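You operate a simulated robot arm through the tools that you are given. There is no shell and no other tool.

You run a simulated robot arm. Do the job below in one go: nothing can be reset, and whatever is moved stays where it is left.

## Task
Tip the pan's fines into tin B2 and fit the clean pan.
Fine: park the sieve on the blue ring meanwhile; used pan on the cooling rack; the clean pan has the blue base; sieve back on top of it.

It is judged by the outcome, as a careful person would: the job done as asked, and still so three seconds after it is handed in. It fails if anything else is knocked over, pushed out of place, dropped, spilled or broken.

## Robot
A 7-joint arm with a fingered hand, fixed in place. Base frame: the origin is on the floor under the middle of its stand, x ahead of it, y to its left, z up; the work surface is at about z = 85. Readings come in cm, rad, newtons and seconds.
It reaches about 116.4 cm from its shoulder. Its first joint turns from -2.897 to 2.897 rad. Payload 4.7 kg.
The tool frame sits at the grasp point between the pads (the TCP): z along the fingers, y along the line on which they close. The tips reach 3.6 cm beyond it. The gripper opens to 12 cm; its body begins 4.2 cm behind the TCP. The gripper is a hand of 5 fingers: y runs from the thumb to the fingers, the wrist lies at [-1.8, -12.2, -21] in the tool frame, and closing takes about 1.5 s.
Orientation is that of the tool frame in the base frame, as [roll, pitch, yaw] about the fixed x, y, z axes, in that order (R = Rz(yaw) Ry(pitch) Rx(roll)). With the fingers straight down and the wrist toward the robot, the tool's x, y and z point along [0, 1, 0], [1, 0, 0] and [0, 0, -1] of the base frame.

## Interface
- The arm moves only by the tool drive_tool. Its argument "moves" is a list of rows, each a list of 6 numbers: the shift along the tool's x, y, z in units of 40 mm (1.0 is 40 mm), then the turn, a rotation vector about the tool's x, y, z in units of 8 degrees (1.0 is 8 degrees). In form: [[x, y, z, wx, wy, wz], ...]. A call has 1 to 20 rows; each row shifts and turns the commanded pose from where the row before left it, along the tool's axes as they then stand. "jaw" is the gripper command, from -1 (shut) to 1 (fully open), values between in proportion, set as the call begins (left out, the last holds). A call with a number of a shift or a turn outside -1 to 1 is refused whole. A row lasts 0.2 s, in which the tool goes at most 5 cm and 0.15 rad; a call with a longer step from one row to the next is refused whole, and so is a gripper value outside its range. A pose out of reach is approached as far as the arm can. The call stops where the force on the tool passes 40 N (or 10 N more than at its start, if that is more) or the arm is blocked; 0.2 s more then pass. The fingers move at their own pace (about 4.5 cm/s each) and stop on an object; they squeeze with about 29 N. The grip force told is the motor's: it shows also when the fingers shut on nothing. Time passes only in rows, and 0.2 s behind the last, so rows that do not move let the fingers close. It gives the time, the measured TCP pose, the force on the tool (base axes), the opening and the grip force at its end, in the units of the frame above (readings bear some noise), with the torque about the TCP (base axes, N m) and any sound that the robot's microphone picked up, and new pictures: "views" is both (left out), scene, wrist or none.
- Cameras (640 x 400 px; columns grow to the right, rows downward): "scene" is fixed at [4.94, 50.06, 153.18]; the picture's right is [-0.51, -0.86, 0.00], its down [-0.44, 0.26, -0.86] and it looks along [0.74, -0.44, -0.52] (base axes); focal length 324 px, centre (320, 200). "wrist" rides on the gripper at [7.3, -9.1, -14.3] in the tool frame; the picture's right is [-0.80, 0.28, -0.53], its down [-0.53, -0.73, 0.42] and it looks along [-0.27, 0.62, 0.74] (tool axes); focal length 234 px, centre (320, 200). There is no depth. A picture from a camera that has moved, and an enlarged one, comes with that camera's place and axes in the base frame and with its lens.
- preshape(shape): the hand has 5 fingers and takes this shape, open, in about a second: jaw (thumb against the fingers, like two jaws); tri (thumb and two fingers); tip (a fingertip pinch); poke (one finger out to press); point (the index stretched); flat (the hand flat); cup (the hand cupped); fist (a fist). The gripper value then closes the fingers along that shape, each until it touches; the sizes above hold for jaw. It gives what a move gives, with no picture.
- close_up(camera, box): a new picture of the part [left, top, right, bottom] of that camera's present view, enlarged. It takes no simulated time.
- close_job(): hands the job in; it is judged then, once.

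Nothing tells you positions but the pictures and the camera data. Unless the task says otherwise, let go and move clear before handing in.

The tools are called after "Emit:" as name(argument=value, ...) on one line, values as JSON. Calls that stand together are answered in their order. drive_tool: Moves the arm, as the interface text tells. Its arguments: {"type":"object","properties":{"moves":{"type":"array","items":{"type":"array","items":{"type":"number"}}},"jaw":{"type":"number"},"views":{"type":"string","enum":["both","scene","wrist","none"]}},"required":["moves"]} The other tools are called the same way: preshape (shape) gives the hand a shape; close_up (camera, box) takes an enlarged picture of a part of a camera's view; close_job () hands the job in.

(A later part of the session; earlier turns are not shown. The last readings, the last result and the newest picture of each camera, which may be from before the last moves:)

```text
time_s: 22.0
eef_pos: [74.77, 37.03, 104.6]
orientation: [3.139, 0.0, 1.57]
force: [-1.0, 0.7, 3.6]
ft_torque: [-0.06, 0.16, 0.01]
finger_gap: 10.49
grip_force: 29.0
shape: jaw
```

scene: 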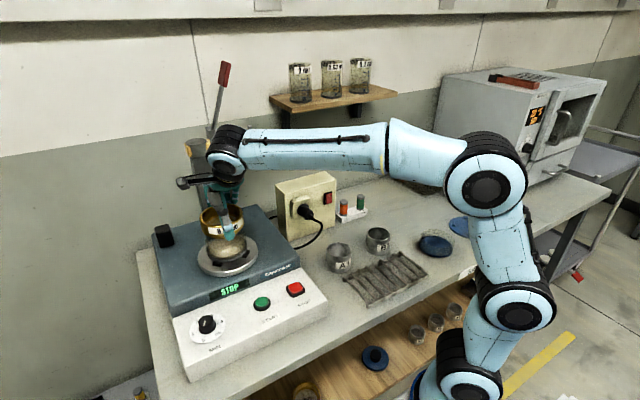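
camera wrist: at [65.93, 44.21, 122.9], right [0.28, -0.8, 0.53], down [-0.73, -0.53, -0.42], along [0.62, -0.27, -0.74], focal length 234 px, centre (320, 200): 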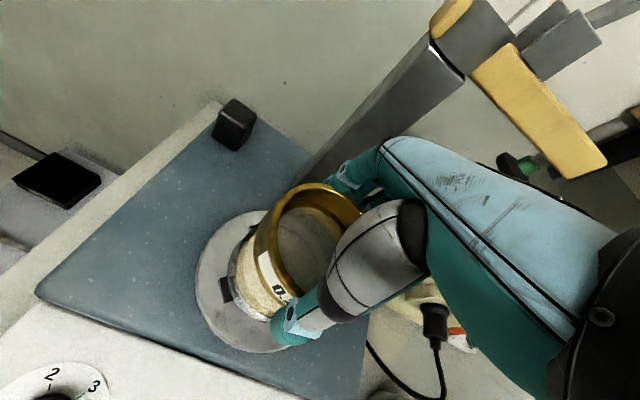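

It is seated, with 3.6 N of contact. Next I open, raise 1.3 cm, and close again.

Emit:
drive_tool(moves=[[0, 0, 0, 0, 0, 0], [0, 0, 0, 0, 0, 0], [0, 0, 0, 0, 0, 0], [0, 0, 0, 0, 0, 0], [0, 0, 0, 0, 0, 0], [0, 0, 0, 0, 0, 0], [0, 0, -0.1, 0, 0, 0], [0, 0, -0.12, 0, 0, 0], [0, 0, -0.12, 0, 0, 0], [0, 0, 0, 0, 0, 0]], jaw=1, views="none")

Emit:
close_up(camera="wrist", box=[200, 140, 420, 360])

Emit:
drive_tool(moves=[[0, 0, 0, 0, 0, 0], [0, 0, 0, 0, 0, 0], [0, 0, 0, 0, 0, 0], [0, 0, 0, 0, 0, 0], [0, 0, 0, 0, 0, 0], [0, 0, 0, 0, 0, 0], [0, 0, 0, 0, 0, 0], [0, 0, 0, 0, 0, 0]], jaw=-1)

Emit:
close_up(camera="scene", box=[185, 180, 275, 280])

Emit:
close_up(camera="wrist", box=[200, 140, 420, 360])

```text
time_s: 24.2
eef_pos: [74.86, 36.99, 105.89]
orientation: [-3.141, 0.0, 1.571]
force: [0.3, 0.5, 0.4]
ft_torque: [-0.02, 0.01, 0.01]
finger_gap: 11.96
grip_force: 0.1
shape: jaw
```

```text
1.82 times, centred on (310, 250) of wrist
camera zoom: at [65.81, 44.25, 120.3], right [0.28, -0.8, 0.53], down [-0.73, -0.53, -0.42], along [0.62, -0.27, -0.74], focal length 426 px, centre (338, 109)
```

zoom: 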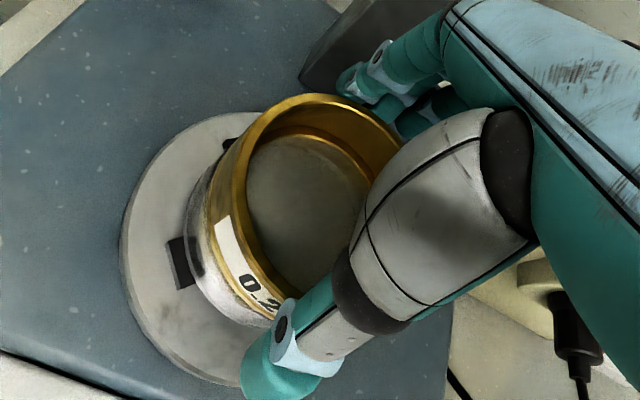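

```text
time_s: 26.0
eef_pos: [75.01, 37.0, 105.94]
orientation: [-3.141, 0.001, 1.572]
force: [-0.1, 0.4, -0.6]
ft_torque: [0.01, 0.03, -0.02]
finger_gap: 9.71
grip_force: 28.8
shape: jaw
camera wrist: at [65.81, 44.25, 120.3], right [0.28, -0.8, 0.53], down [-0.73, -0.53, -0.42], along [0.62, -0.27, -0.74], focal length 234 px, centre (320, 200)
```

scene: 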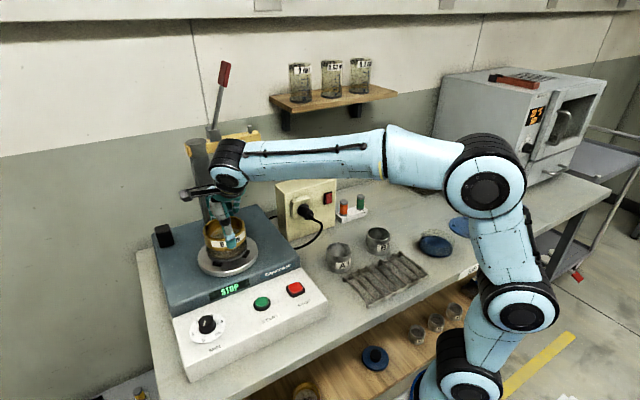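
wrist: 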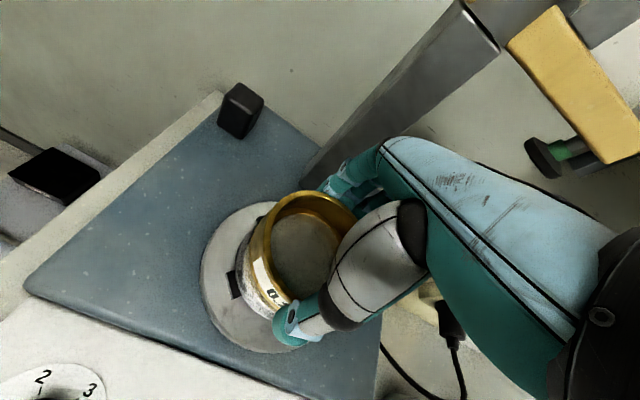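

```text
4.00 times, centred on (230, 230) of scene
camera zoom: at [4.94, 50.06, 153.18], right [-0.51, -0.86, 0.0], down [-0.44, 0.26, -0.86], along [0.74, -0.44, -0.52], focal length 1296 px, centre (680, 80)
```

zoom: 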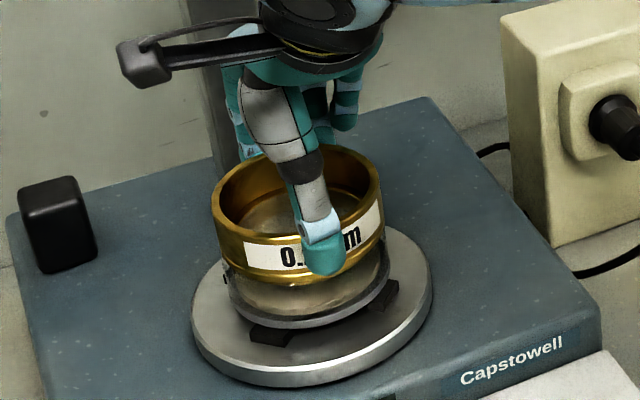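

```text
1.82 times, centred on (310, 250) of wrist
camera zoom: at [65.81, 44.25, 120.3], right [0.28, -0.8, 0.53], down [-0.73, -0.53, -0.42], along [0.62, -0.27, -0.74], focal length 426 px, centre (338, 109)
```

zoom: 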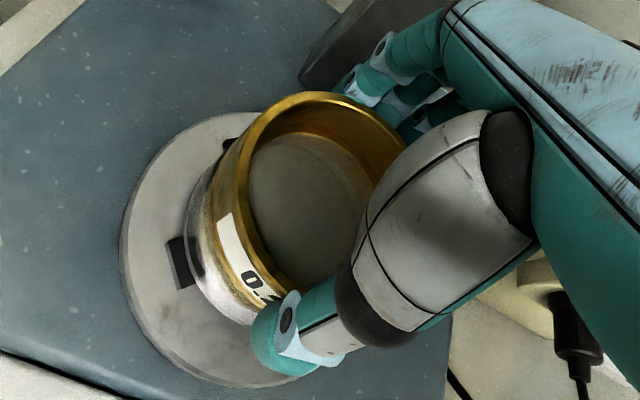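

Regripped higher, with the thumb tip now well above the sieve's lower edge. I'll lift slowly and check that it comes up level.

Emit:
drive_tool(moves=[[0, 0, -0.1, 0, 0, 0], [0, 0, -0.15, 0, 0, 0], [0, 0, -0.2, 0, 0, 0], [0, 0, -0.25, 0, 0, 0], [0, 0, 0, 0, 0, 0]], jaw=-1, views="none")

Emit:
close_up(camera="scene", box=[185, 180, 275, 280])

Emit:
close_up(camera="wrist", box=[200, 140, 420, 360])

```text
time_s: 27.2
eef_pos: [75.08, 37.11, 108.65]
orientation: [-3.141, -0.001, 1.569]
force: [-0.5, 0.6, -2.8]
ft_torque: [0.0, -0.01, 0.01]
finger_gap: 9.74
grip_force: 29.4
shape: jaw
```

```text
4.00 times, centred on (230, 230) of scene
camera zoom: at [4.94, 50.06, 153.18], right [-0.51, -0.86, 0.0], down [-0.44, 0.26, -0.86], along [0.74, -0.44, -0.52], focal length 1296 px, centre (680, 80)
```

zoom: 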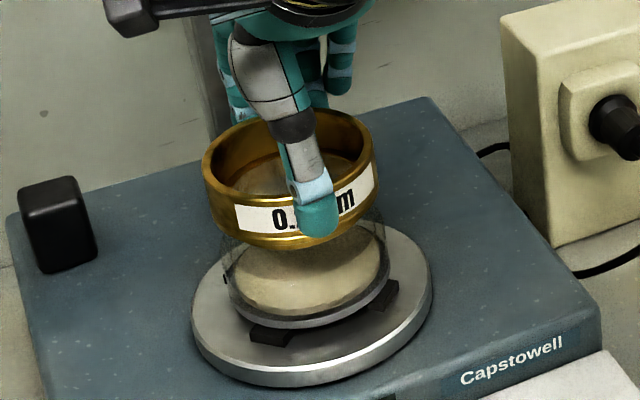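

```text
1.82 times, centred on (310, 250) of wrist
camera zoom: at [65.83, 44.29, 123.16], right [0.28, -0.8, 0.53], down [-0.73, -0.53, -0.42], along [0.62, -0.27, -0.74], focal length 426 px, centre (338, 109)
```

zoom: 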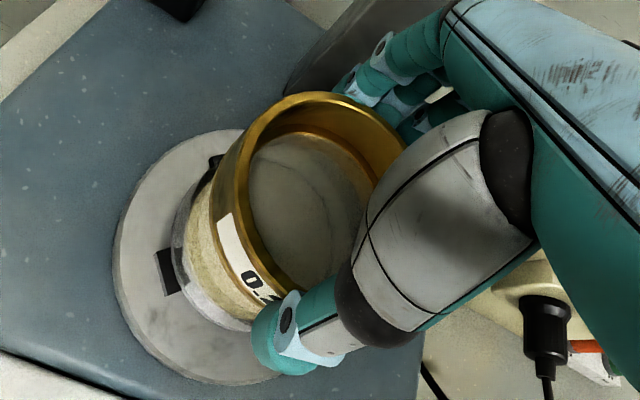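

The sieve lifts level. I'll carry it to a vantage point just past the ring so the wrist camera can see the tabs.

Emit:
drive_tool(moves=[[0, 0, -0.4, 0, 0, 0], [0, 0, -0.7, 0, 0, 0], [0, 0, -0.8, 0, 0, 0], [0, 0, -0.8, 0, 0, 0], [0, 0, -0.7, 0, 0, 0], [0, 0, -0.4, 0, 0, 0], [-0.3, -0.1, 0, 0, 0, 0], [-0.5, -0.15, 0, 0, 0, 0], [-0.7, -0.2, 0, 0, 0, 0], [-0.8, -0.22, 0, 0, 0, 0], [-0.8, -0.22, 0, 0, 0, 0], [-0.8, -0.22, 0, 0, 0, 0], [-0.8, -0.22, 0, 0, 0, 0], [-0.8, -0.22, 0, 0, 0, 0], [-0.8, -0.22, 0, 0, 0, 0], [-0.8, -0.22, 0, 0, 0, 0], [-0.8, -0.22, 0, 0, 0, 0], [-0.7, -0.2, 0, 0, 0, 0], [-0.5, -0.15, 0, 0, 0, 0], [-0.3, -0.1, 0, 0, 0, 0]], jaw=-1, views="none")

Emit:
drive_tool(moves=[[-0.3, -0.1, 0, 0, 0, 0], [-0.5, -0.15, 0, 0, 0, 0], [-0.7, -0.2, 0, 0, 0, 0], [-0.8, -0.22, 0, 0, 0, 0], [-0.8, -0.22, 0, 0, 0, 0], [-0.8, -0.22, 0, 0, 0, 0], [-0.8, -0.22, 0, 0, 0, 0], [-0.8, -0.22, 0, 0, 0, 0], [-0.8, -0.22, 0, 0, 0, 0], [-0.8, -0.22, 0, 0, 0, 0], [-0.8, -0.22, 0, 0, 0, 0], [-0.8, -0.22, 0, 0, 0, 0], [-0.8, -0.22, 0, 0, 0, 0], [-0.8, -0.22, 0, 0, 0, 0], [-0.7, -0.2, 0, 0, 0, 0], [-0.5, -0.3, 0, 0, 0, 0], [-0.3, -0.2, 0, 0, 0, 0], [0, 0, 0, 0, 0, 0]], jaw=-1)

Emit:
close_up(camera="wrist", box=[130, 180, 290, 300])

```text
time_s: 31.4
eef_pos: [64.35, -0.48, 124.02]
orientation: [-3.14, 0.0, 1.571]
force: [0.7, -0.3, -2.3]
ft_torque: [-0.03, 0.02, 0.01]
finger_gap: 9.7
grip_force: 29.1
shape: jaw
```

```text
time_s: 35.2
eef_pos: [50.11, -47.88, 124.04]
orientation: [-3.141, -0.001, 1.57]
force: [0.0, -1.2, -2.6]
ft_torque: [0.0, -0.01, -0.03]
finger_gap: 9.67
grip_force: 28.3
shape: jaw
camera wrist: at [40.94, -40.64, 138.43], right [0.28, -0.8, 0.53], down [-0.73, -0.53, -0.42], along [0.62, -0.27, -0.74], focal length 234 px, centre (320, 200)
```

scene: 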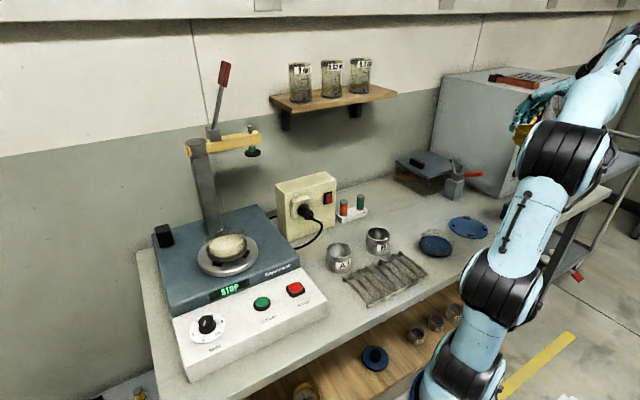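
wrist: 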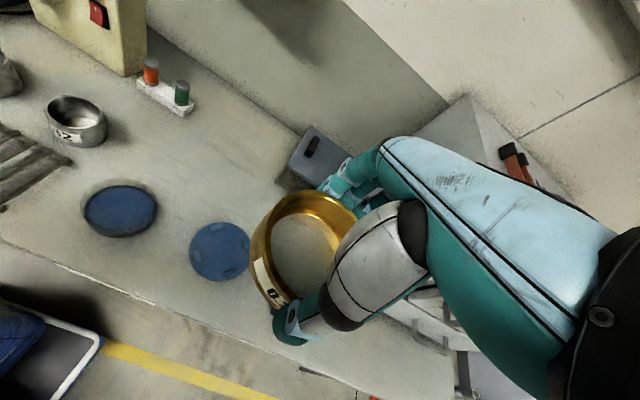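

```text
3.33 times, centred on (210, 240) of wrist
camera zoom: at [40.94, -40.64, 138.43], right [0.28, -0.8, 0.53], down [-0.73, -0.53, -0.42], along [0.62, -0.27, -0.74], focal length 781 px, centre (687, 67)
```

zoom: 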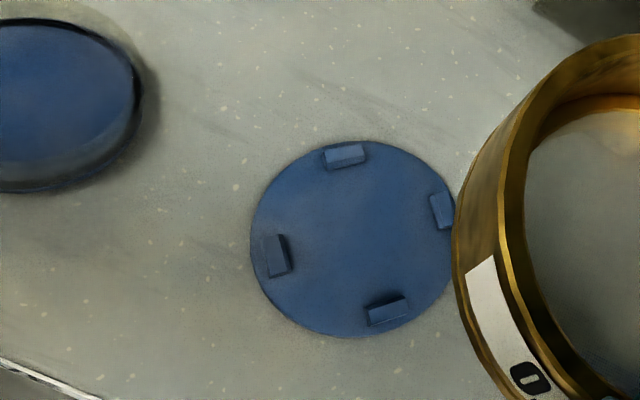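

I have a clear view of the ring's four tabs; its centre is about (58.65, -43.15). I'll check how the sieve sits relative to the tool centre before placing it.

Emit:
close_up(camera="wrist", box=[235, 175, 375, 345])

Emit:
close_up(camera="scene", box=[480, 70, 600, 170])

```text
2.35 times, centred on (305, 260) of wrist
camera zoom: at [40.94, -40.64, 138.43], right [0.28, -0.8, 0.53], down [-0.73, -0.53, -0.42], along [0.62, -0.27, -0.74], focal length 551 px, centre (355, 59)
```

zoom: 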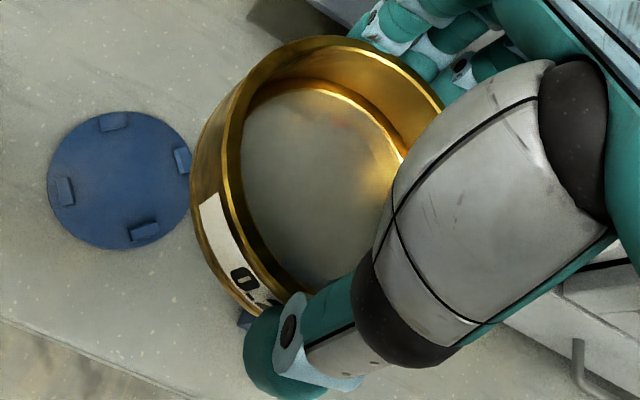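

```text
4.00 times, centred on (540, 120) of scene
camera zoom: at [4.94, 50.06, 153.18], right [-0.51, -0.86, 0.0], down [-0.44, 0.26, -0.86], along [0.74, -0.44, -0.52], focal length 1296 px, centre (-560, 520)
```

zoom: 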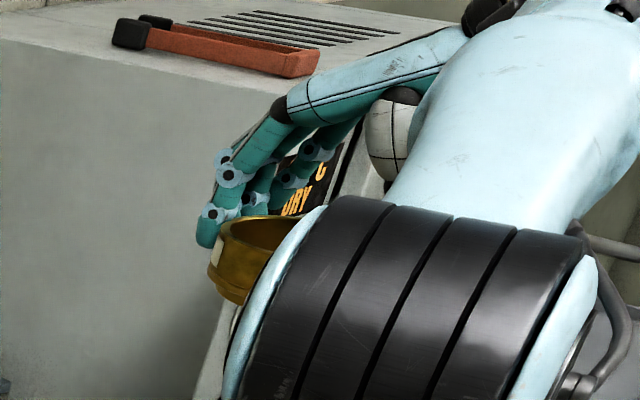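

The sieve is centred on the tool point to within about 1 mm. Correcting for the small camera bias I saw at the shaker, I put the ring centre near (59.0, -43.4). I'll move above it and lower partway to check.

Emit:
drive_tool(moves=[[0.28, 0.55, 0, 0, 0, 0], [0.28, 0.55, 0, 0, 0, 0], [0.28, 0.55, 0, 0, 0, 0], [0.28, 0.55, 0, 0, 0, 0], [0, 0, 0.4, 0, 0, 0], [0, 0, 0.7, 0, 0, 0], [0, 0, 0.8, 0, 0, 0], [0, 0, 0.8, 0, 0, 0], [0, 0, 0.8, 0, 0, 0], [0, 0, 0.8, 0, 0, 0], [0, 0, 0.7, 0, 0, 0], [0, 0, 0.4, 0, 0, 0], [0, 0, 0.2, 0, 0, 0], [0, 0, 0, 0, 0, 0]], jaw=-1)

Emit:
close_up(camera="wrist", box=[200, 170, 380, 350])

Emit:
close_up(camera="scene", box=[420, 160, 520, 260])

```text
time_s: 38.2
eef_pos: [58.75, -43.32, 101.54]
orientation: [3.141, 0.0, 1.572]
force: [0.0, -0.4, -1.9]
ft_torque: [-0.01, 0.0, 0.01]
finger_gap: 9.75
grip_force: 28.7
shape: jaw
camera wrist: at [49.73, -36.11, 115.92], right [0.28, -0.8, 0.53], down [-0.73, -0.53, -0.42], along [0.62, -0.27, -0.74], focal length 234 px, centre (320, 200)
```

scene: 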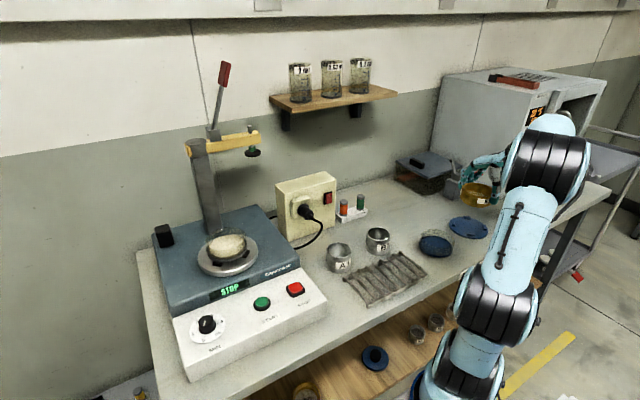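
wrist: 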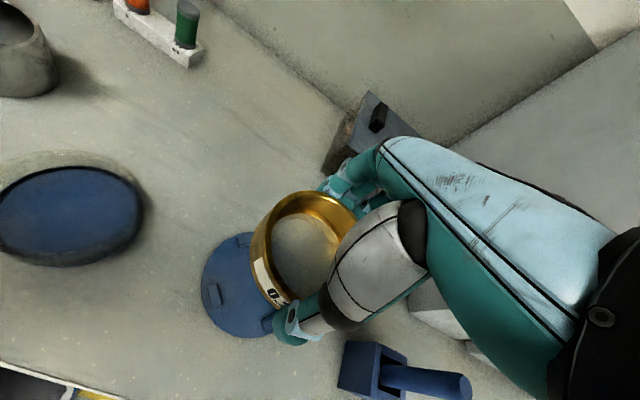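

```text
2.22 times, centred on (290, 260) of wrist
camera zoom: at [49.73, -36.11, 115.92], right [0.28, -0.8, 0.53], down [-0.73, -0.53, -0.42], along [0.62, -0.27, -0.74], focal length 520 px, centre (387, 67)
```

zoom: 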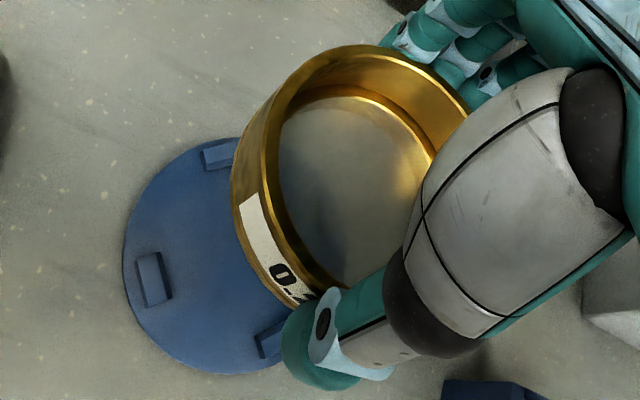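

```text
4.00 times, centred on (470, 210) of scene
camera zoom: at [4.94, 50.06, 153.18], right [-0.51, -0.86, 0.0], down [-0.44, 0.26, -0.86], along [0.74, -0.44, -0.52], focal length 1296 px, centre (-280, 160)
```

zoom: 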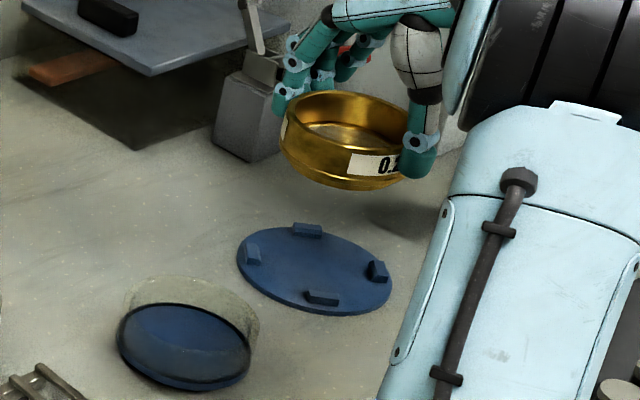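

Scene and wrist views both show the ring now. I'll take tighter close-ups to fix the relative offset between sieve and ring before placing.

Emit:
close_up(camera="scene", box=[454, 172, 504, 242])

Emit:
close_up(camera="wrist", box=[195, 215, 295, 345])

```text
5.71 times, centred on (479, 207) of scene
camera zoom: at [4.94, 50.06, 153.18], right [-0.51, -0.86, 0.0], down [-0.44, 0.26, -0.86], along [0.74, -0.44, -0.52], focal length 1851 px, centre (-589, 160)
```

zoom: 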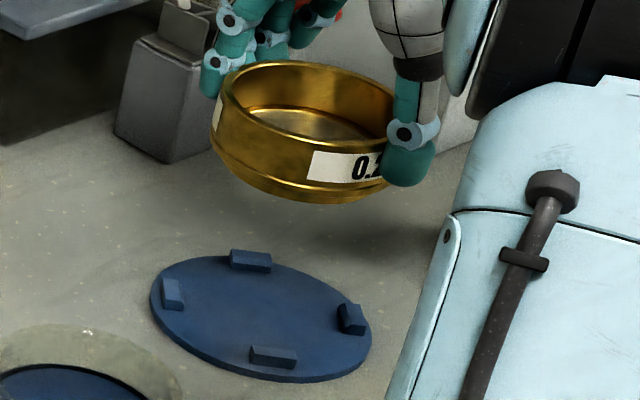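

```text
3.08 times, centred on (245, 280) of wrist
camera zoom: at [49.73, -36.11, 115.92], right [0.28, -0.8, 0.53], down [-0.73, -0.53, -0.42], along [0.62, -0.27, -0.74], focal length 720 px, centre (551, -46)
```

zoom: 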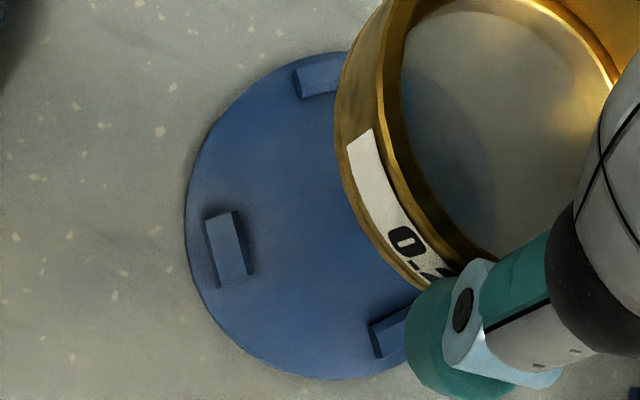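

I'll enlarge the tabs and the sieve skirt once more to judge fit and height.

Emit:
close_up(camera="wrist", box=[218, 268, 248, 308])

Emit:
close_up(camera="scene", box=[464, 214, 494, 238])

Emit:
close_up(camera="scene", box=[462, 180, 498, 206])

```text
10.00 times, centred on (233, 288) of wrist
camera zoom: at [49.73, -36.11, 115.92], right [0.28, -0.8, 0.53], down [-0.73, -0.53, -0.42], along [0.62, -0.27, -0.74], focal length 2342 px, centre (1190, -680)
```

zoom: 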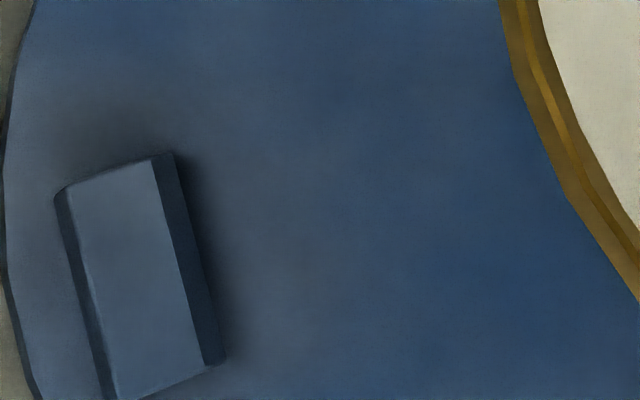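

```text
16.00 times, centred on (479, 226) of scene
camera zoom: at [4.94, 50.06, 153.18], right [-0.51, -0.86, 0.0], down [-0.44, 0.26, -0.86], along [0.74, -0.44, -0.52], focal length 5182 px, centre (-2224, -216)
```

zoom: 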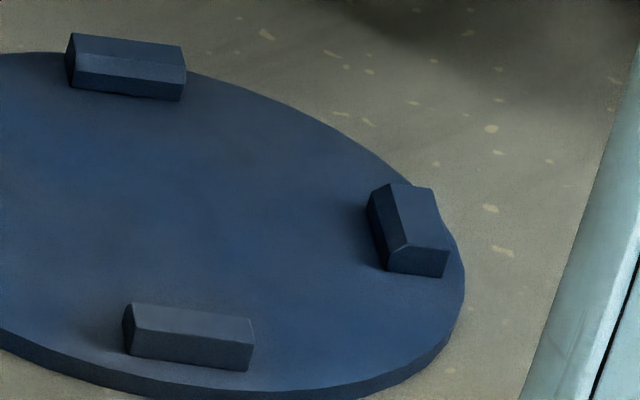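

```text
15.38 times, centred on (480, 193) of scene
camera zoom: at [4.94, 50.06, 153.18], right [-0.51, -0.86, 0.0], down [-0.44, 0.26, -0.86], along [0.74, -0.44, -0.52], focal length 4983 px, centre (-2142, 308)
```

zoom: 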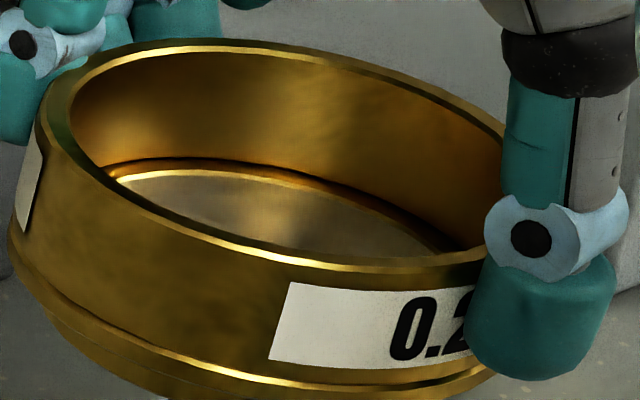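

The tabs have inward chamfers that will guide the sieve's skirt (inner radius about 4.5 cm, flaring to about 4.8 cm). I'll nudge to the ring centre of about (58.6, -43.05) and lower to about 1.5 cm above contact.

Emit:
drive_tool(moves=[[0.085, -0.03, 0, 0, 0, 0], [0, 0, 0.3, 0, 0, 0], [0, 0, 0.5, 0, 0, 0], [0, 0, 0.5, 0, 0, 0], [0, 0, 0.5, 0, 0, 0], [0, 0, 0.3, 0, 0, 0], [0, 0, 0.15, 0, 0, 0], [0, 0, 0, 0, 0, 0]], jaw=-1)

Emit:
close_up(camera="wrist", box=[200, 170, 380, 350])

Emit:
close_up(camera="scene", box=[440, 190, 510, 250])

```text
time_s: 40.0
eef_pos: [58.83, -42.98, 92.5]
orientation: [3.141, 0.001, 1.572]
force: [-0.6, 0.3, -2.0]
ft_torque: [0.03, -0.01, -0.02]
finger_gap: 9.71
grip_force: 28.8
shape: jaw
camera wrist: at [49.58, -35.8, 106.96], right [0.28, -0.8, 0.53], down [-0.73, -0.53, -0.42], along [0.62, -0.27, -0.74], focal length 234 px, centre (320, 200)
```

scene: 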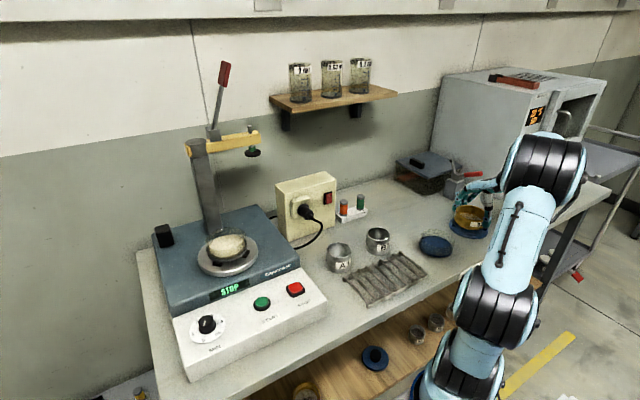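
wrist: 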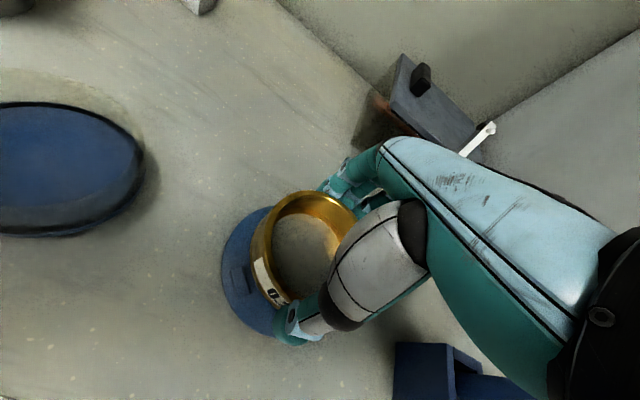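

```text
2.22 times, centred on (290, 260) of wrist
camera zoom: at [49.58, -35.8, 106.96], right [0.28, -0.8, 0.53], down [-0.73, -0.53, -0.42], along [0.62, -0.27, -0.74], focal length 520 px, centre (387, 67)
```

zoom: 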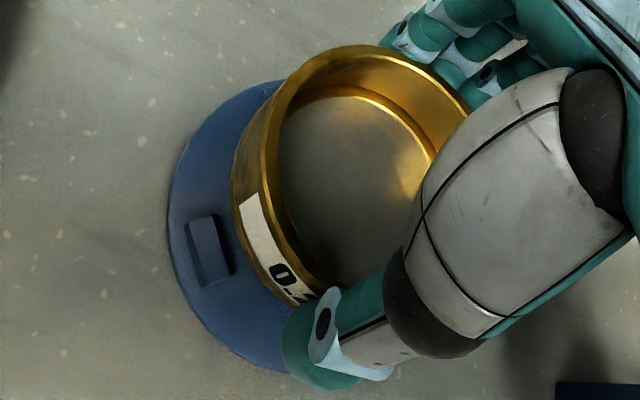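

```text
6.67 times, centred on (475, 220) of scene
camera zoom: at [4.94, 50.06, 153.18], right [-0.51, -0.86, 0.0], down [-0.44, 0.26, -0.86], along [0.74, -0.44, -0.52], focal length 2159 px, centre (-713, 67)
```

zoom: 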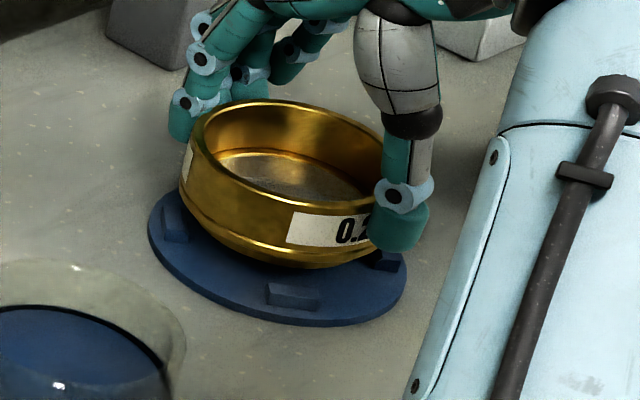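

I refined my camera model, and three views now agree that the ring centre is about (58.45, -43.05). One more precise look at how the sieve sits in the hand, then I'll place it.

Emit:
close_up(camera="wrist", box=[240, 180, 368, 310])

Emit:
close_up(camera="scene", box=[448, 198, 508, 246])

```text
3.08 times, centred on (304, 245) of wrist
camera zoom: at [49.58, -35.8, 106.96], right [0.28, -0.8, 0.53], down [-0.73, -0.53, -0.42], along [0.62, -0.27, -0.74], focal length 720 px, centre (369, 62)
```

zoom: 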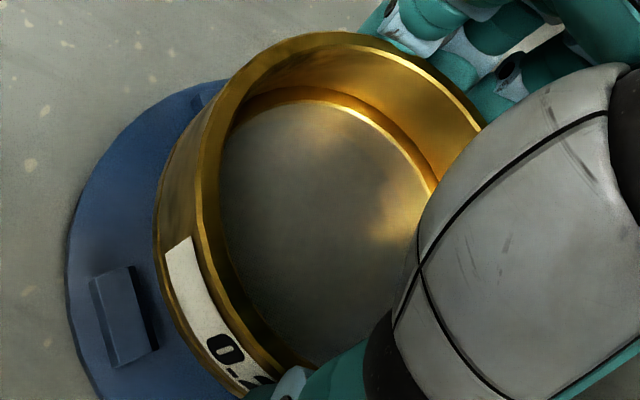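

```text
8.33 times, centred on (478, 222) of scene
camera zoom: at [4.94, 50.06, 153.18], right [-0.51, -0.86, 0.0], down [-0.44, 0.26, -0.86], along [0.74, -0.44, -0.52], focal length 2699 px, centre (-997, 17)
```

zoom: 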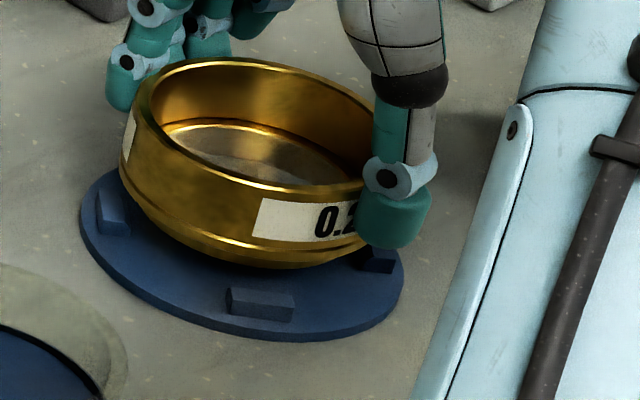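

Sieve and ring are aligned to within about 2–3 mm, inside the chamfer lead-in. I'll make a tiny correction and lower in small steps, watching force.

Emit:
drive_tool(moves=[[-0.02, -0.035, 0, 0, 0, 0], [0, 0, 0.1, 0, 0, 0], [0, 0, 0.1, 0, 0, 0], [0, 0, 0.05, 0, 0, 0], [0, 0, 0, 0, 0, 0]], jaw=-1, views="none")

Emit:
close_up(camera="scene", box=[448, 198, 508, 246])

```text
time_s: 41.2
eef_pos: [58.61, -43.19, 91.61]
orientation: [3.141, 0.0, 1.57]
force: [-1.4, 2.8, 2.9]
ft_torque: [0.04, -0.06, 0.04]
finger_gap: 9.69
grip_force: 29.4
shape: jaw
```

```text
8.33 times, centred on (478, 222) of scene
camera zoom: at [4.94, 50.06, 153.18], right [-0.51, -0.86, 0.0], down [-0.44, 0.26, -0.86], along [0.74, -0.44, -0.52], focal length 2699 px, centre (-997, 17)
```

zoom: 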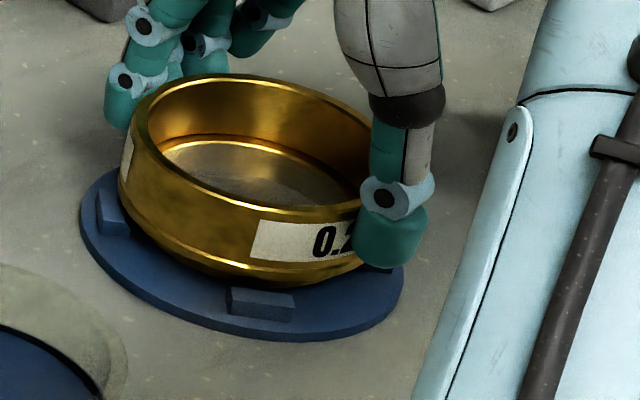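

It has touched a chamfer, which pushes toward +y. I'll follow that push by 2 mm and continue down gently.

Emit:
drive_tool(moves=[[0.05, -0.03, -0.02, 0, 0, 0], [0, 0, 0.05, 0, 0, 0], [0, 0, 0, 0, 0, 0]], jaw=-1, views="none")

```text
time_s: 42.0
eef_pos: [58.5, -42.83, 91.48]
orientation: [-3.14, 0.0, 1.57]
force: [-0.7, 0.4, -1.7]
ft_torque: [-0.01, 0.04, -0.04]
finger_gap: 9.72
grip_force: 28.8
shape: jaw
```

The contact is gone, so it is in the lead-in. I'll continue down slowly.

Emit:
drive_tool(moves=[[0, 0, 0.05, 0, 0, 0], [0, 0, 0.05, 0, 0, 0], [0, 0, 0, 0, 0, 0]], jaw=-1, views="none")

```text
time_s: 42.8
eef_pos: [58.4, -42.89, 91.15]
orientation: [3.141, 0.003, 1.57]
force: [-0.1, 1.0, 18.9]
ft_torque: [0.02, 0.05, 0.0]
finger_gap: 9.66
grip_force: 28.9
shape: jaw
```

There is a firm, symmetric vertical contact at z ≈ 91.2, so it looks seated. I'll check visually before releasing.

Emit:
drive_tool(moves=[[0, 0, -0.03, 0, 0, 0], [0, 0, 0, 0, 0, 0]], jaw=-1, views="none")

Emit:
close_up(camera="scene", box=[448, 198, 508, 246])

Emit:
close_up(camera="wrist", box=[220, 180, 368, 330])

```text
time_s: 43.4
eef_pos: [58.42, -42.97, 91.27]
orientation: [3.139, 0.002, 1.572]
force: [2.3, -1.1, 18.6]
ft_torque: [-0.04, -0.08, 0.01]
finger_gap: 9.68
grip_force: 29.1
shape: jaw
```

```text
8.33 times, centred on (478, 222) of scene
camera zoom: at [4.94, 50.06, 153.18], right [-0.51, -0.86, 0.0], down [-0.44, 0.26, -0.86], along [0.74, -0.44, -0.52], focal length 2699 px, centre (-997, 17)
```

zoom: 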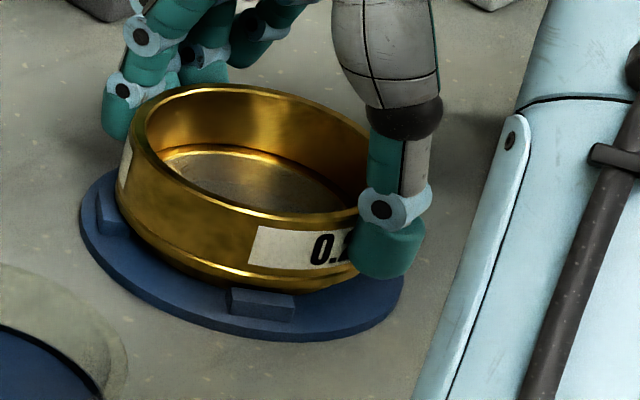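

```text
2.67 times, centred on (294, 255) of wrist
camera zoom: at [49.31, -35.61, 105.67], right [0.28, -0.8, 0.53], down [-0.73, -0.53, -0.42], along [0.62, -0.27, -0.74], focal length 624 px, centre (389, 53)
```

zoom: 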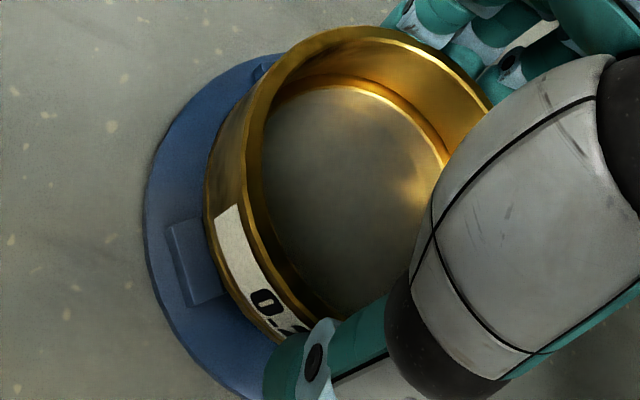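

Emit:
drive_tool(moves=[[0, 0, -0.03, 0, 0, 0], [0, 0, 0, 0, 0, 0], [0, 0, 0, 0, 0, 0]], jaw=-1, views="none")

```text
time_s: 44.2
eef_pos: [58.43, -42.84, 91.31]
orientation: [-3.14, 0.0, 1.572]
force: [3.9, -0.8, 11.0]
ft_torque: [-0.03, -0.13, 0.01]
finger_gap: 9.66
grip_force: 29.6
shape: jaw
```

The preload is easing and the sieve rests on its seat. I'll open the hand now.

Emit:
drive_tool(moves=[[0, 0, 0, 0, 0, 0], [0, 0, 0, 0, 0, 0], [0, 0, 0, 0, 0, 0], [0, 0, 0, 0, 0, 0], [0, 0, 0, 0, 0, 0], [0, 0, 0, 0, 0, 0]], jaw=1)

Emit:
close_up(camera="scene", box=[448, 198, 508, 246])

Emit:
close_up(camera="wrist", box=[220, 180, 368, 330])

```text
time_s: 45.6
eef_pos: [58.41, -42.95, 91.28]
orientation: [-3.141, 0.0, 1.57]
force: [-0.9, 0.9, -0.3]
ft_torque: [0.01, -0.01, 0.04]
finger_gap: 11.97
grip_force: 0.0
shape: jaw
camera wrist: at [49.31, -35.65, 105.73], right [0.28, -0.8, 0.53], down [-0.73, -0.53, -0.42], along [0.62, -0.27, -0.74], focal length 234 px, centre (320, 200)
```

scene: 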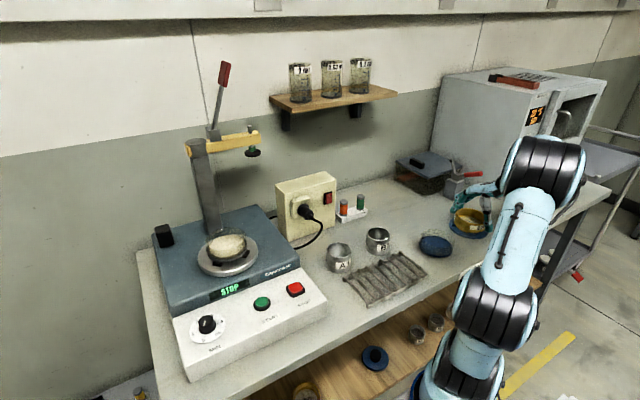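
wrist: 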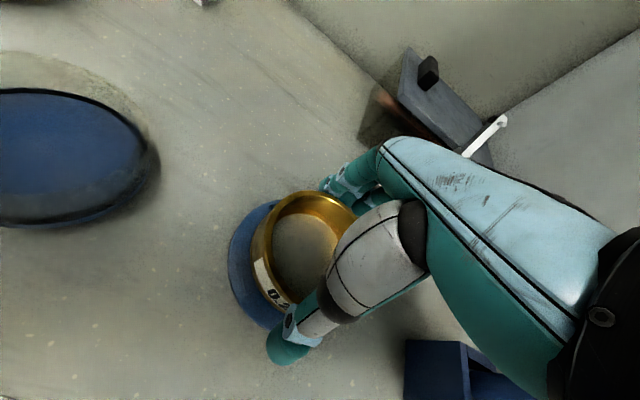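

```text
8.33 times, centred on (478, 222) of scene
camera zoom: at [4.94, 50.06, 153.18], right [-0.51, -0.86, 0.0], down [-0.44, 0.26, -0.86], along [0.74, -0.44, -0.52], focal length 2699 px, centre (-997, 17)
```

zoom: 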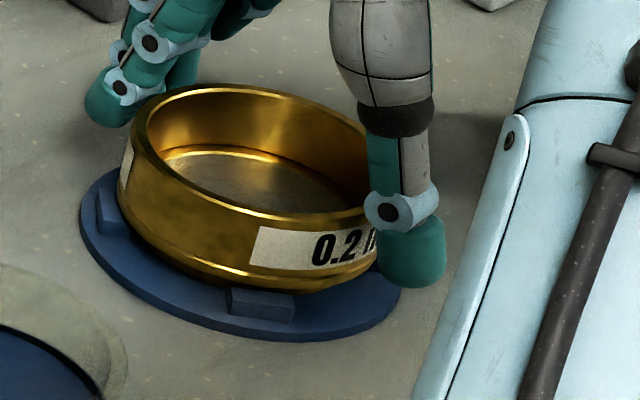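

```text
2.67 times, centred on (294, 255) of wrist
camera zoom: at [49.31, -35.65, 105.73], right [0.28, -0.8, 0.53], down [-0.73, -0.53, -0.42], along [0.62, -0.27, -0.74], focal length 624 px, centre (389, 53)
```

zoom: 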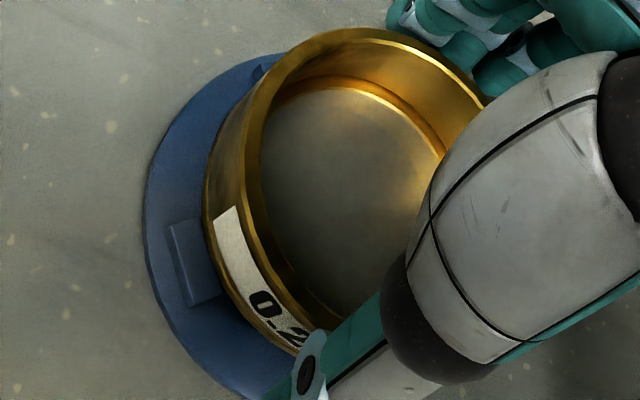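

The sieve is parked and stable on the blue ring. I'll retreat straight up, then test the tipping motion with the empty hand high above the bench before I handle the fines.

Emit:
drive_tool(moves=[[0, 0, -0.2, 0, 0, 0], [0, 0, -0.4, 0, 0, 0], [0, 0, -0.7, 0, 0, 0], [0, 0, -0.9, 0, 0, 0], [0, 0, -0.9, 0, 0, 0], [0, 0, -0.9, 0, 0, 0], [0, 0, -0.9, 0, 0, 0], [0, 0, -0.9, 0, 0, 0], [0, 0, -0.9, 0, 0, 0], [0, 0, -0.5, 0, 0, 0]], jaw=1)

Emit:
close_up(camera="scene", box=[438, 190, 518, 254])

Emit:
close_up(camera="wrist", box=[220, 140, 420, 340])

```text
time_s: 47.8
eef_pos: [58.46, -42.92, 119.92]
orientation: [-3.14, 0.0, 1.572]
force: [0.2, -0.3, -0.6]
ft_torque: [0.04, -0.01, 0.04]
finger_gap: 11.96
grip_force: 0.1
shape: jaw
camera wrist: at [49.34, -35.64, 134.31], right [0.28, -0.8, 0.52], down [-0.73, -0.53, -0.42], along [0.62, -0.27, -0.74], focal length 234 px, centre (320, 200)
```

scene: 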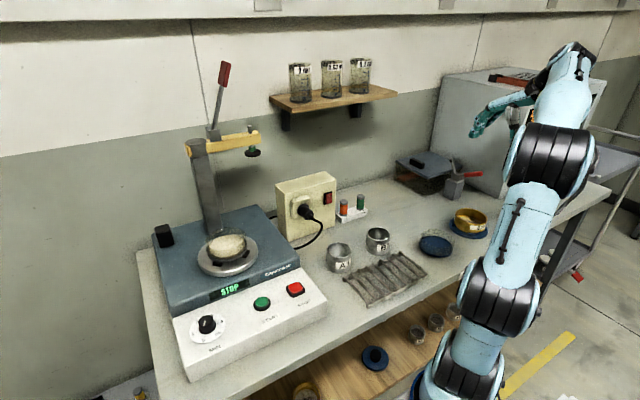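
wrist: 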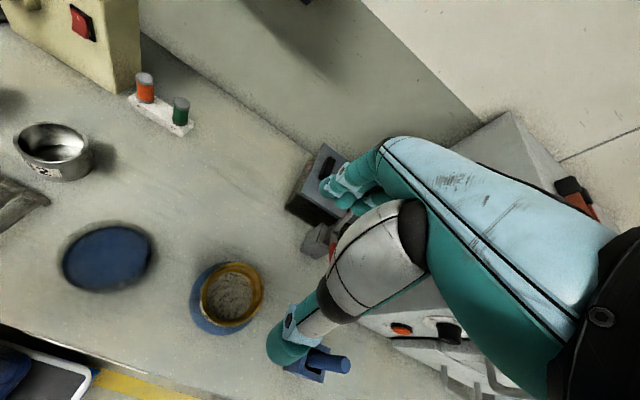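

```text
6.25 times, centred on (478, 222) of scene
camera zoom: at [4.94, 50.06, 153.18], right [-0.51, -0.86, 0.0], down [-0.44, 0.26, -0.86], along [0.74, -0.44, -0.52], focal length 2024 px, centre (-668, 62)
```

zoom: 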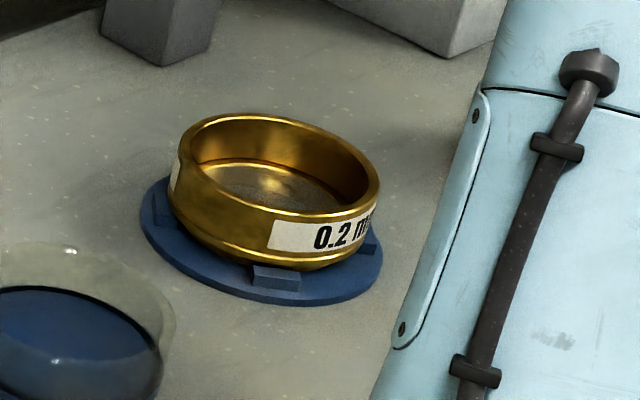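

```text
2.00 times, centred on (320, 240) of wrist
camera zoom: at [49.34, -35.64, 134.31], right [0.28, -0.8, 0.52], down [-0.73, -0.53, -0.42], along [0.62, -0.27, -0.74], focal length 468 px, centre (320, 120)
```

zoom: 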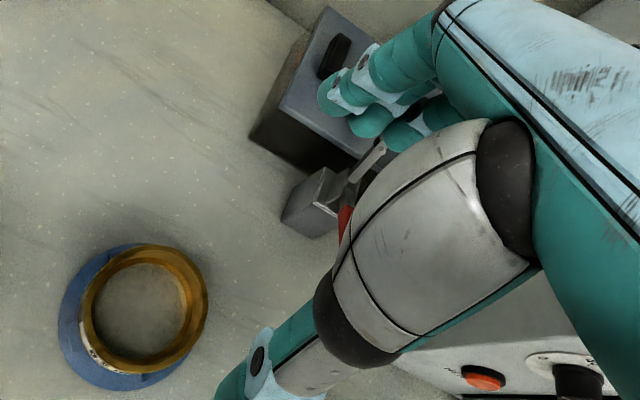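

The sieve sits level on the ring. I'll go above tin B2 and test the tipping rotation (opening toward -y) at safe height with the hand empty.

Emit:
drive_tool(moves=[[0.5, 0.1, 0, 0, 0, 0], [0.9, 0.2, 0, 0, 0, 0], [0.95, 0.2, 0, 0, 0, 0], [0.95, 0.2, 0, 0, 0, 0], [0.95, 0.2, 0, 0, 0, 0], [0.95, 0.2, 0, 0, 0, 0], [0.95, 0.2, 0, 0, 0, 0], [0.95, 0.2, 0, 0, 0, 0], [0.95, 0.2, 0, 0, 0, 0], [0.95, 0.2, 0, 0, 0, 0], [0.6, 0.1, 0, 0, 0, 0], [0.35, 0.05, 0, 0, 0, 0]], jaw=1)

Emit:
close_up(camera="wrist", box=[120, 200, 320, 400])

Emit:
drive_tool(moves=[[0, 0, 0, 0, 0.6, 0], [0, 0, 0, 0, 1, 0], [0, 0, 0, 0, 1, 0], [0, 0, 0, 0, 1, 0], [0, 0, 0, 0, 1, 0], [0, 0, 0, 0, 1, 0], [0, 0, 0, 0, 1, 0], [0, 0, 0, 0, 1, 0], [0, 0, 0, 0, 1, 0], [0, 0, 0, 0, 1, 0], [0, 0, 0, 0, 1, 0], [0, 0, 0, 0, 0.65, 0], [0, 0, 0, 0, 0, 0]], jaw=1)

```text
time_s: 50.4
eef_pos: [66.51, -2.96, 119.98]
orientation: [3.141, 0.001, 1.571]
force: [-0.2, -0.8, 0.6]
ft_torque: [0.0, 0.0, 0.02]
finger_gap: 11.98
grip_force: 0.1
shape: jaw
camera wrist: at [57.41, 4.34, 134.42], right [0.28, -0.8, 0.53], down [-0.73, -0.53, -0.42], along [0.62, -0.27, -0.74], focal length 234 px, centre (320, 200)
```

scene: 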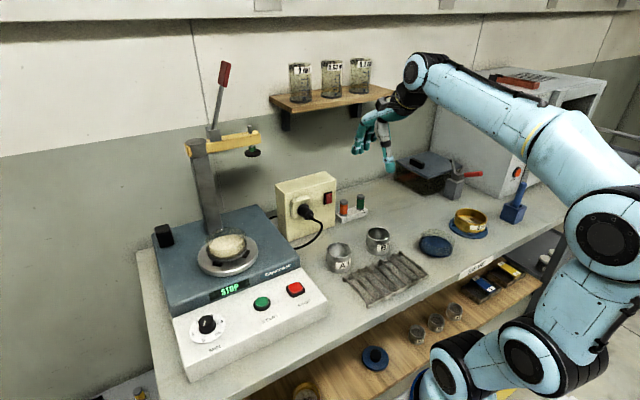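
wrist: 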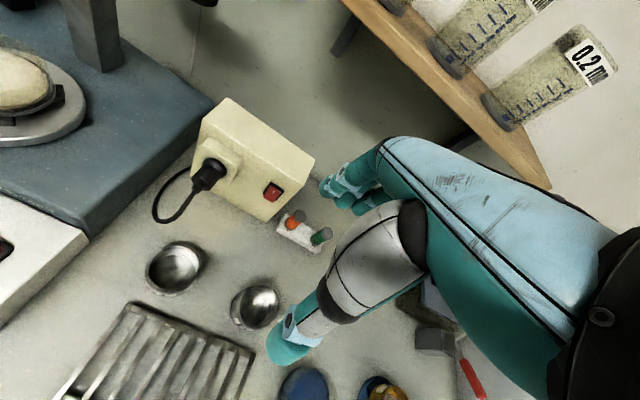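

```text
2.00 times, centred on (220, 300) of wrist
camera zoom: at [57.41, 4.34, 134.42], right [0.28, -0.8, 0.53], down [-0.73, -0.53, -0.42], along [0.62, -0.27, -0.74], focal length 468 px, centre (520, 0)
```

zoom: 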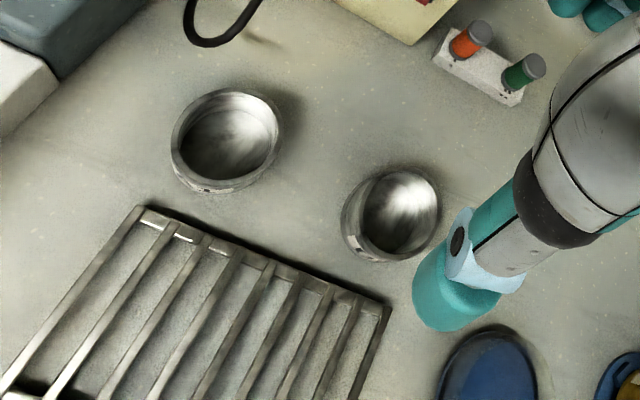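

```text
time_s: 53.2
eef_pos: [66.71, -3.03, 120.15]
orientation: [0.073, -1.568, -1.645]
force: [-0.2, 0.2, -0.3]
ft_torque: [0.0, 0.01, -0.01]
finger_gap: 11.96
grip_force: 0.1
shape: jaw
camera wrist: at [57.53, -17.41, 127.47], right [0.28, -0.52, -0.8], down [-0.73, 0.43, -0.53], along [0.62, 0.74, -0.27], focal length 234 px, centre (320, 200)
```

scene: 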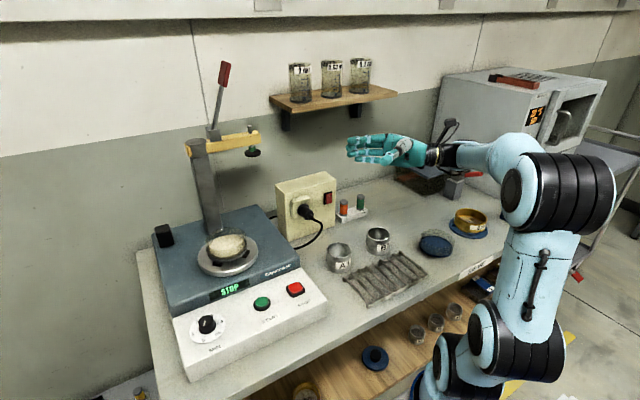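
wrist: 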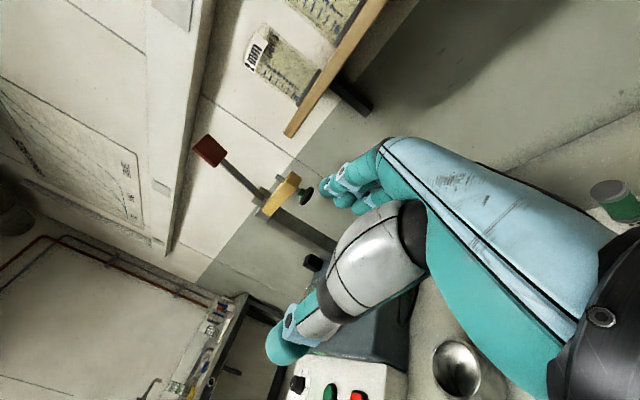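

A 90° tip is reached cleanly. I'll test further, to about 135°.

Emit:
drive_tool(moves=[[0, 0, 0, 0, 0.8, 0], [0, 0, 0, 0, 1, 0], [0, 0, 0, 0, 1, 0], [0, 0, 0, 0, 1, 0], [0, 0, 0, 0, 1, 0], [0, 0, 0, 0, 0.8, 0], [0, 0, 0, 0, 0, 0]], jaw=1)

```text
time_s: 54.8
eef_pos: [66.67, -3.1, 120.07]
orientation: [0.0, -0.788, -1.571]
force: [-0.5, -1.1, -0.3]
ft_torque: [0.04, 0.04, 0.01]
finger_gap: 11.99
grip_force: 0.0
shape: jaw
camera wrist: at [57.54, -18.34, 115.19], right [0.28, 0.19, -0.94], down [-0.73, 0.68, -0.08], along [0.62, 0.71, 0.33], focal length 234 px, centre (320, 200)
```

scene: 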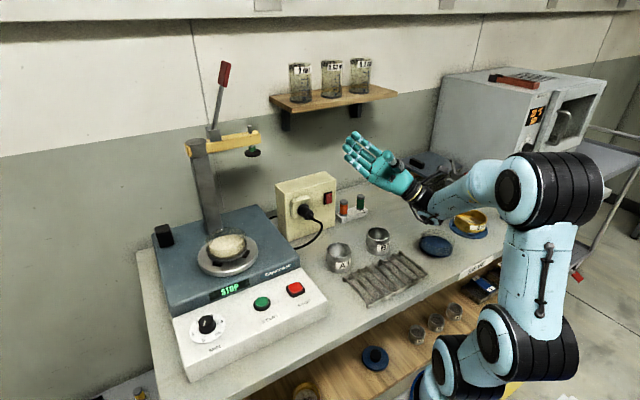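
wrist: 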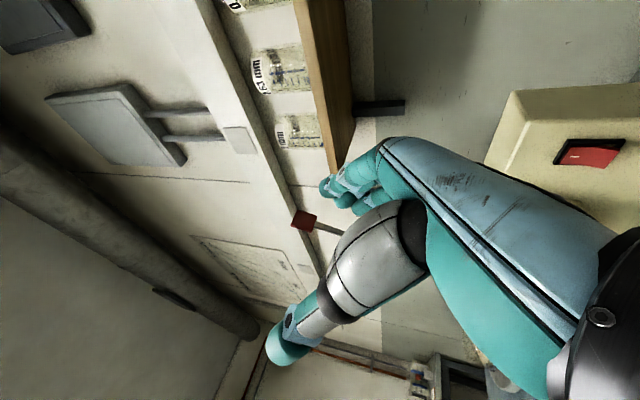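

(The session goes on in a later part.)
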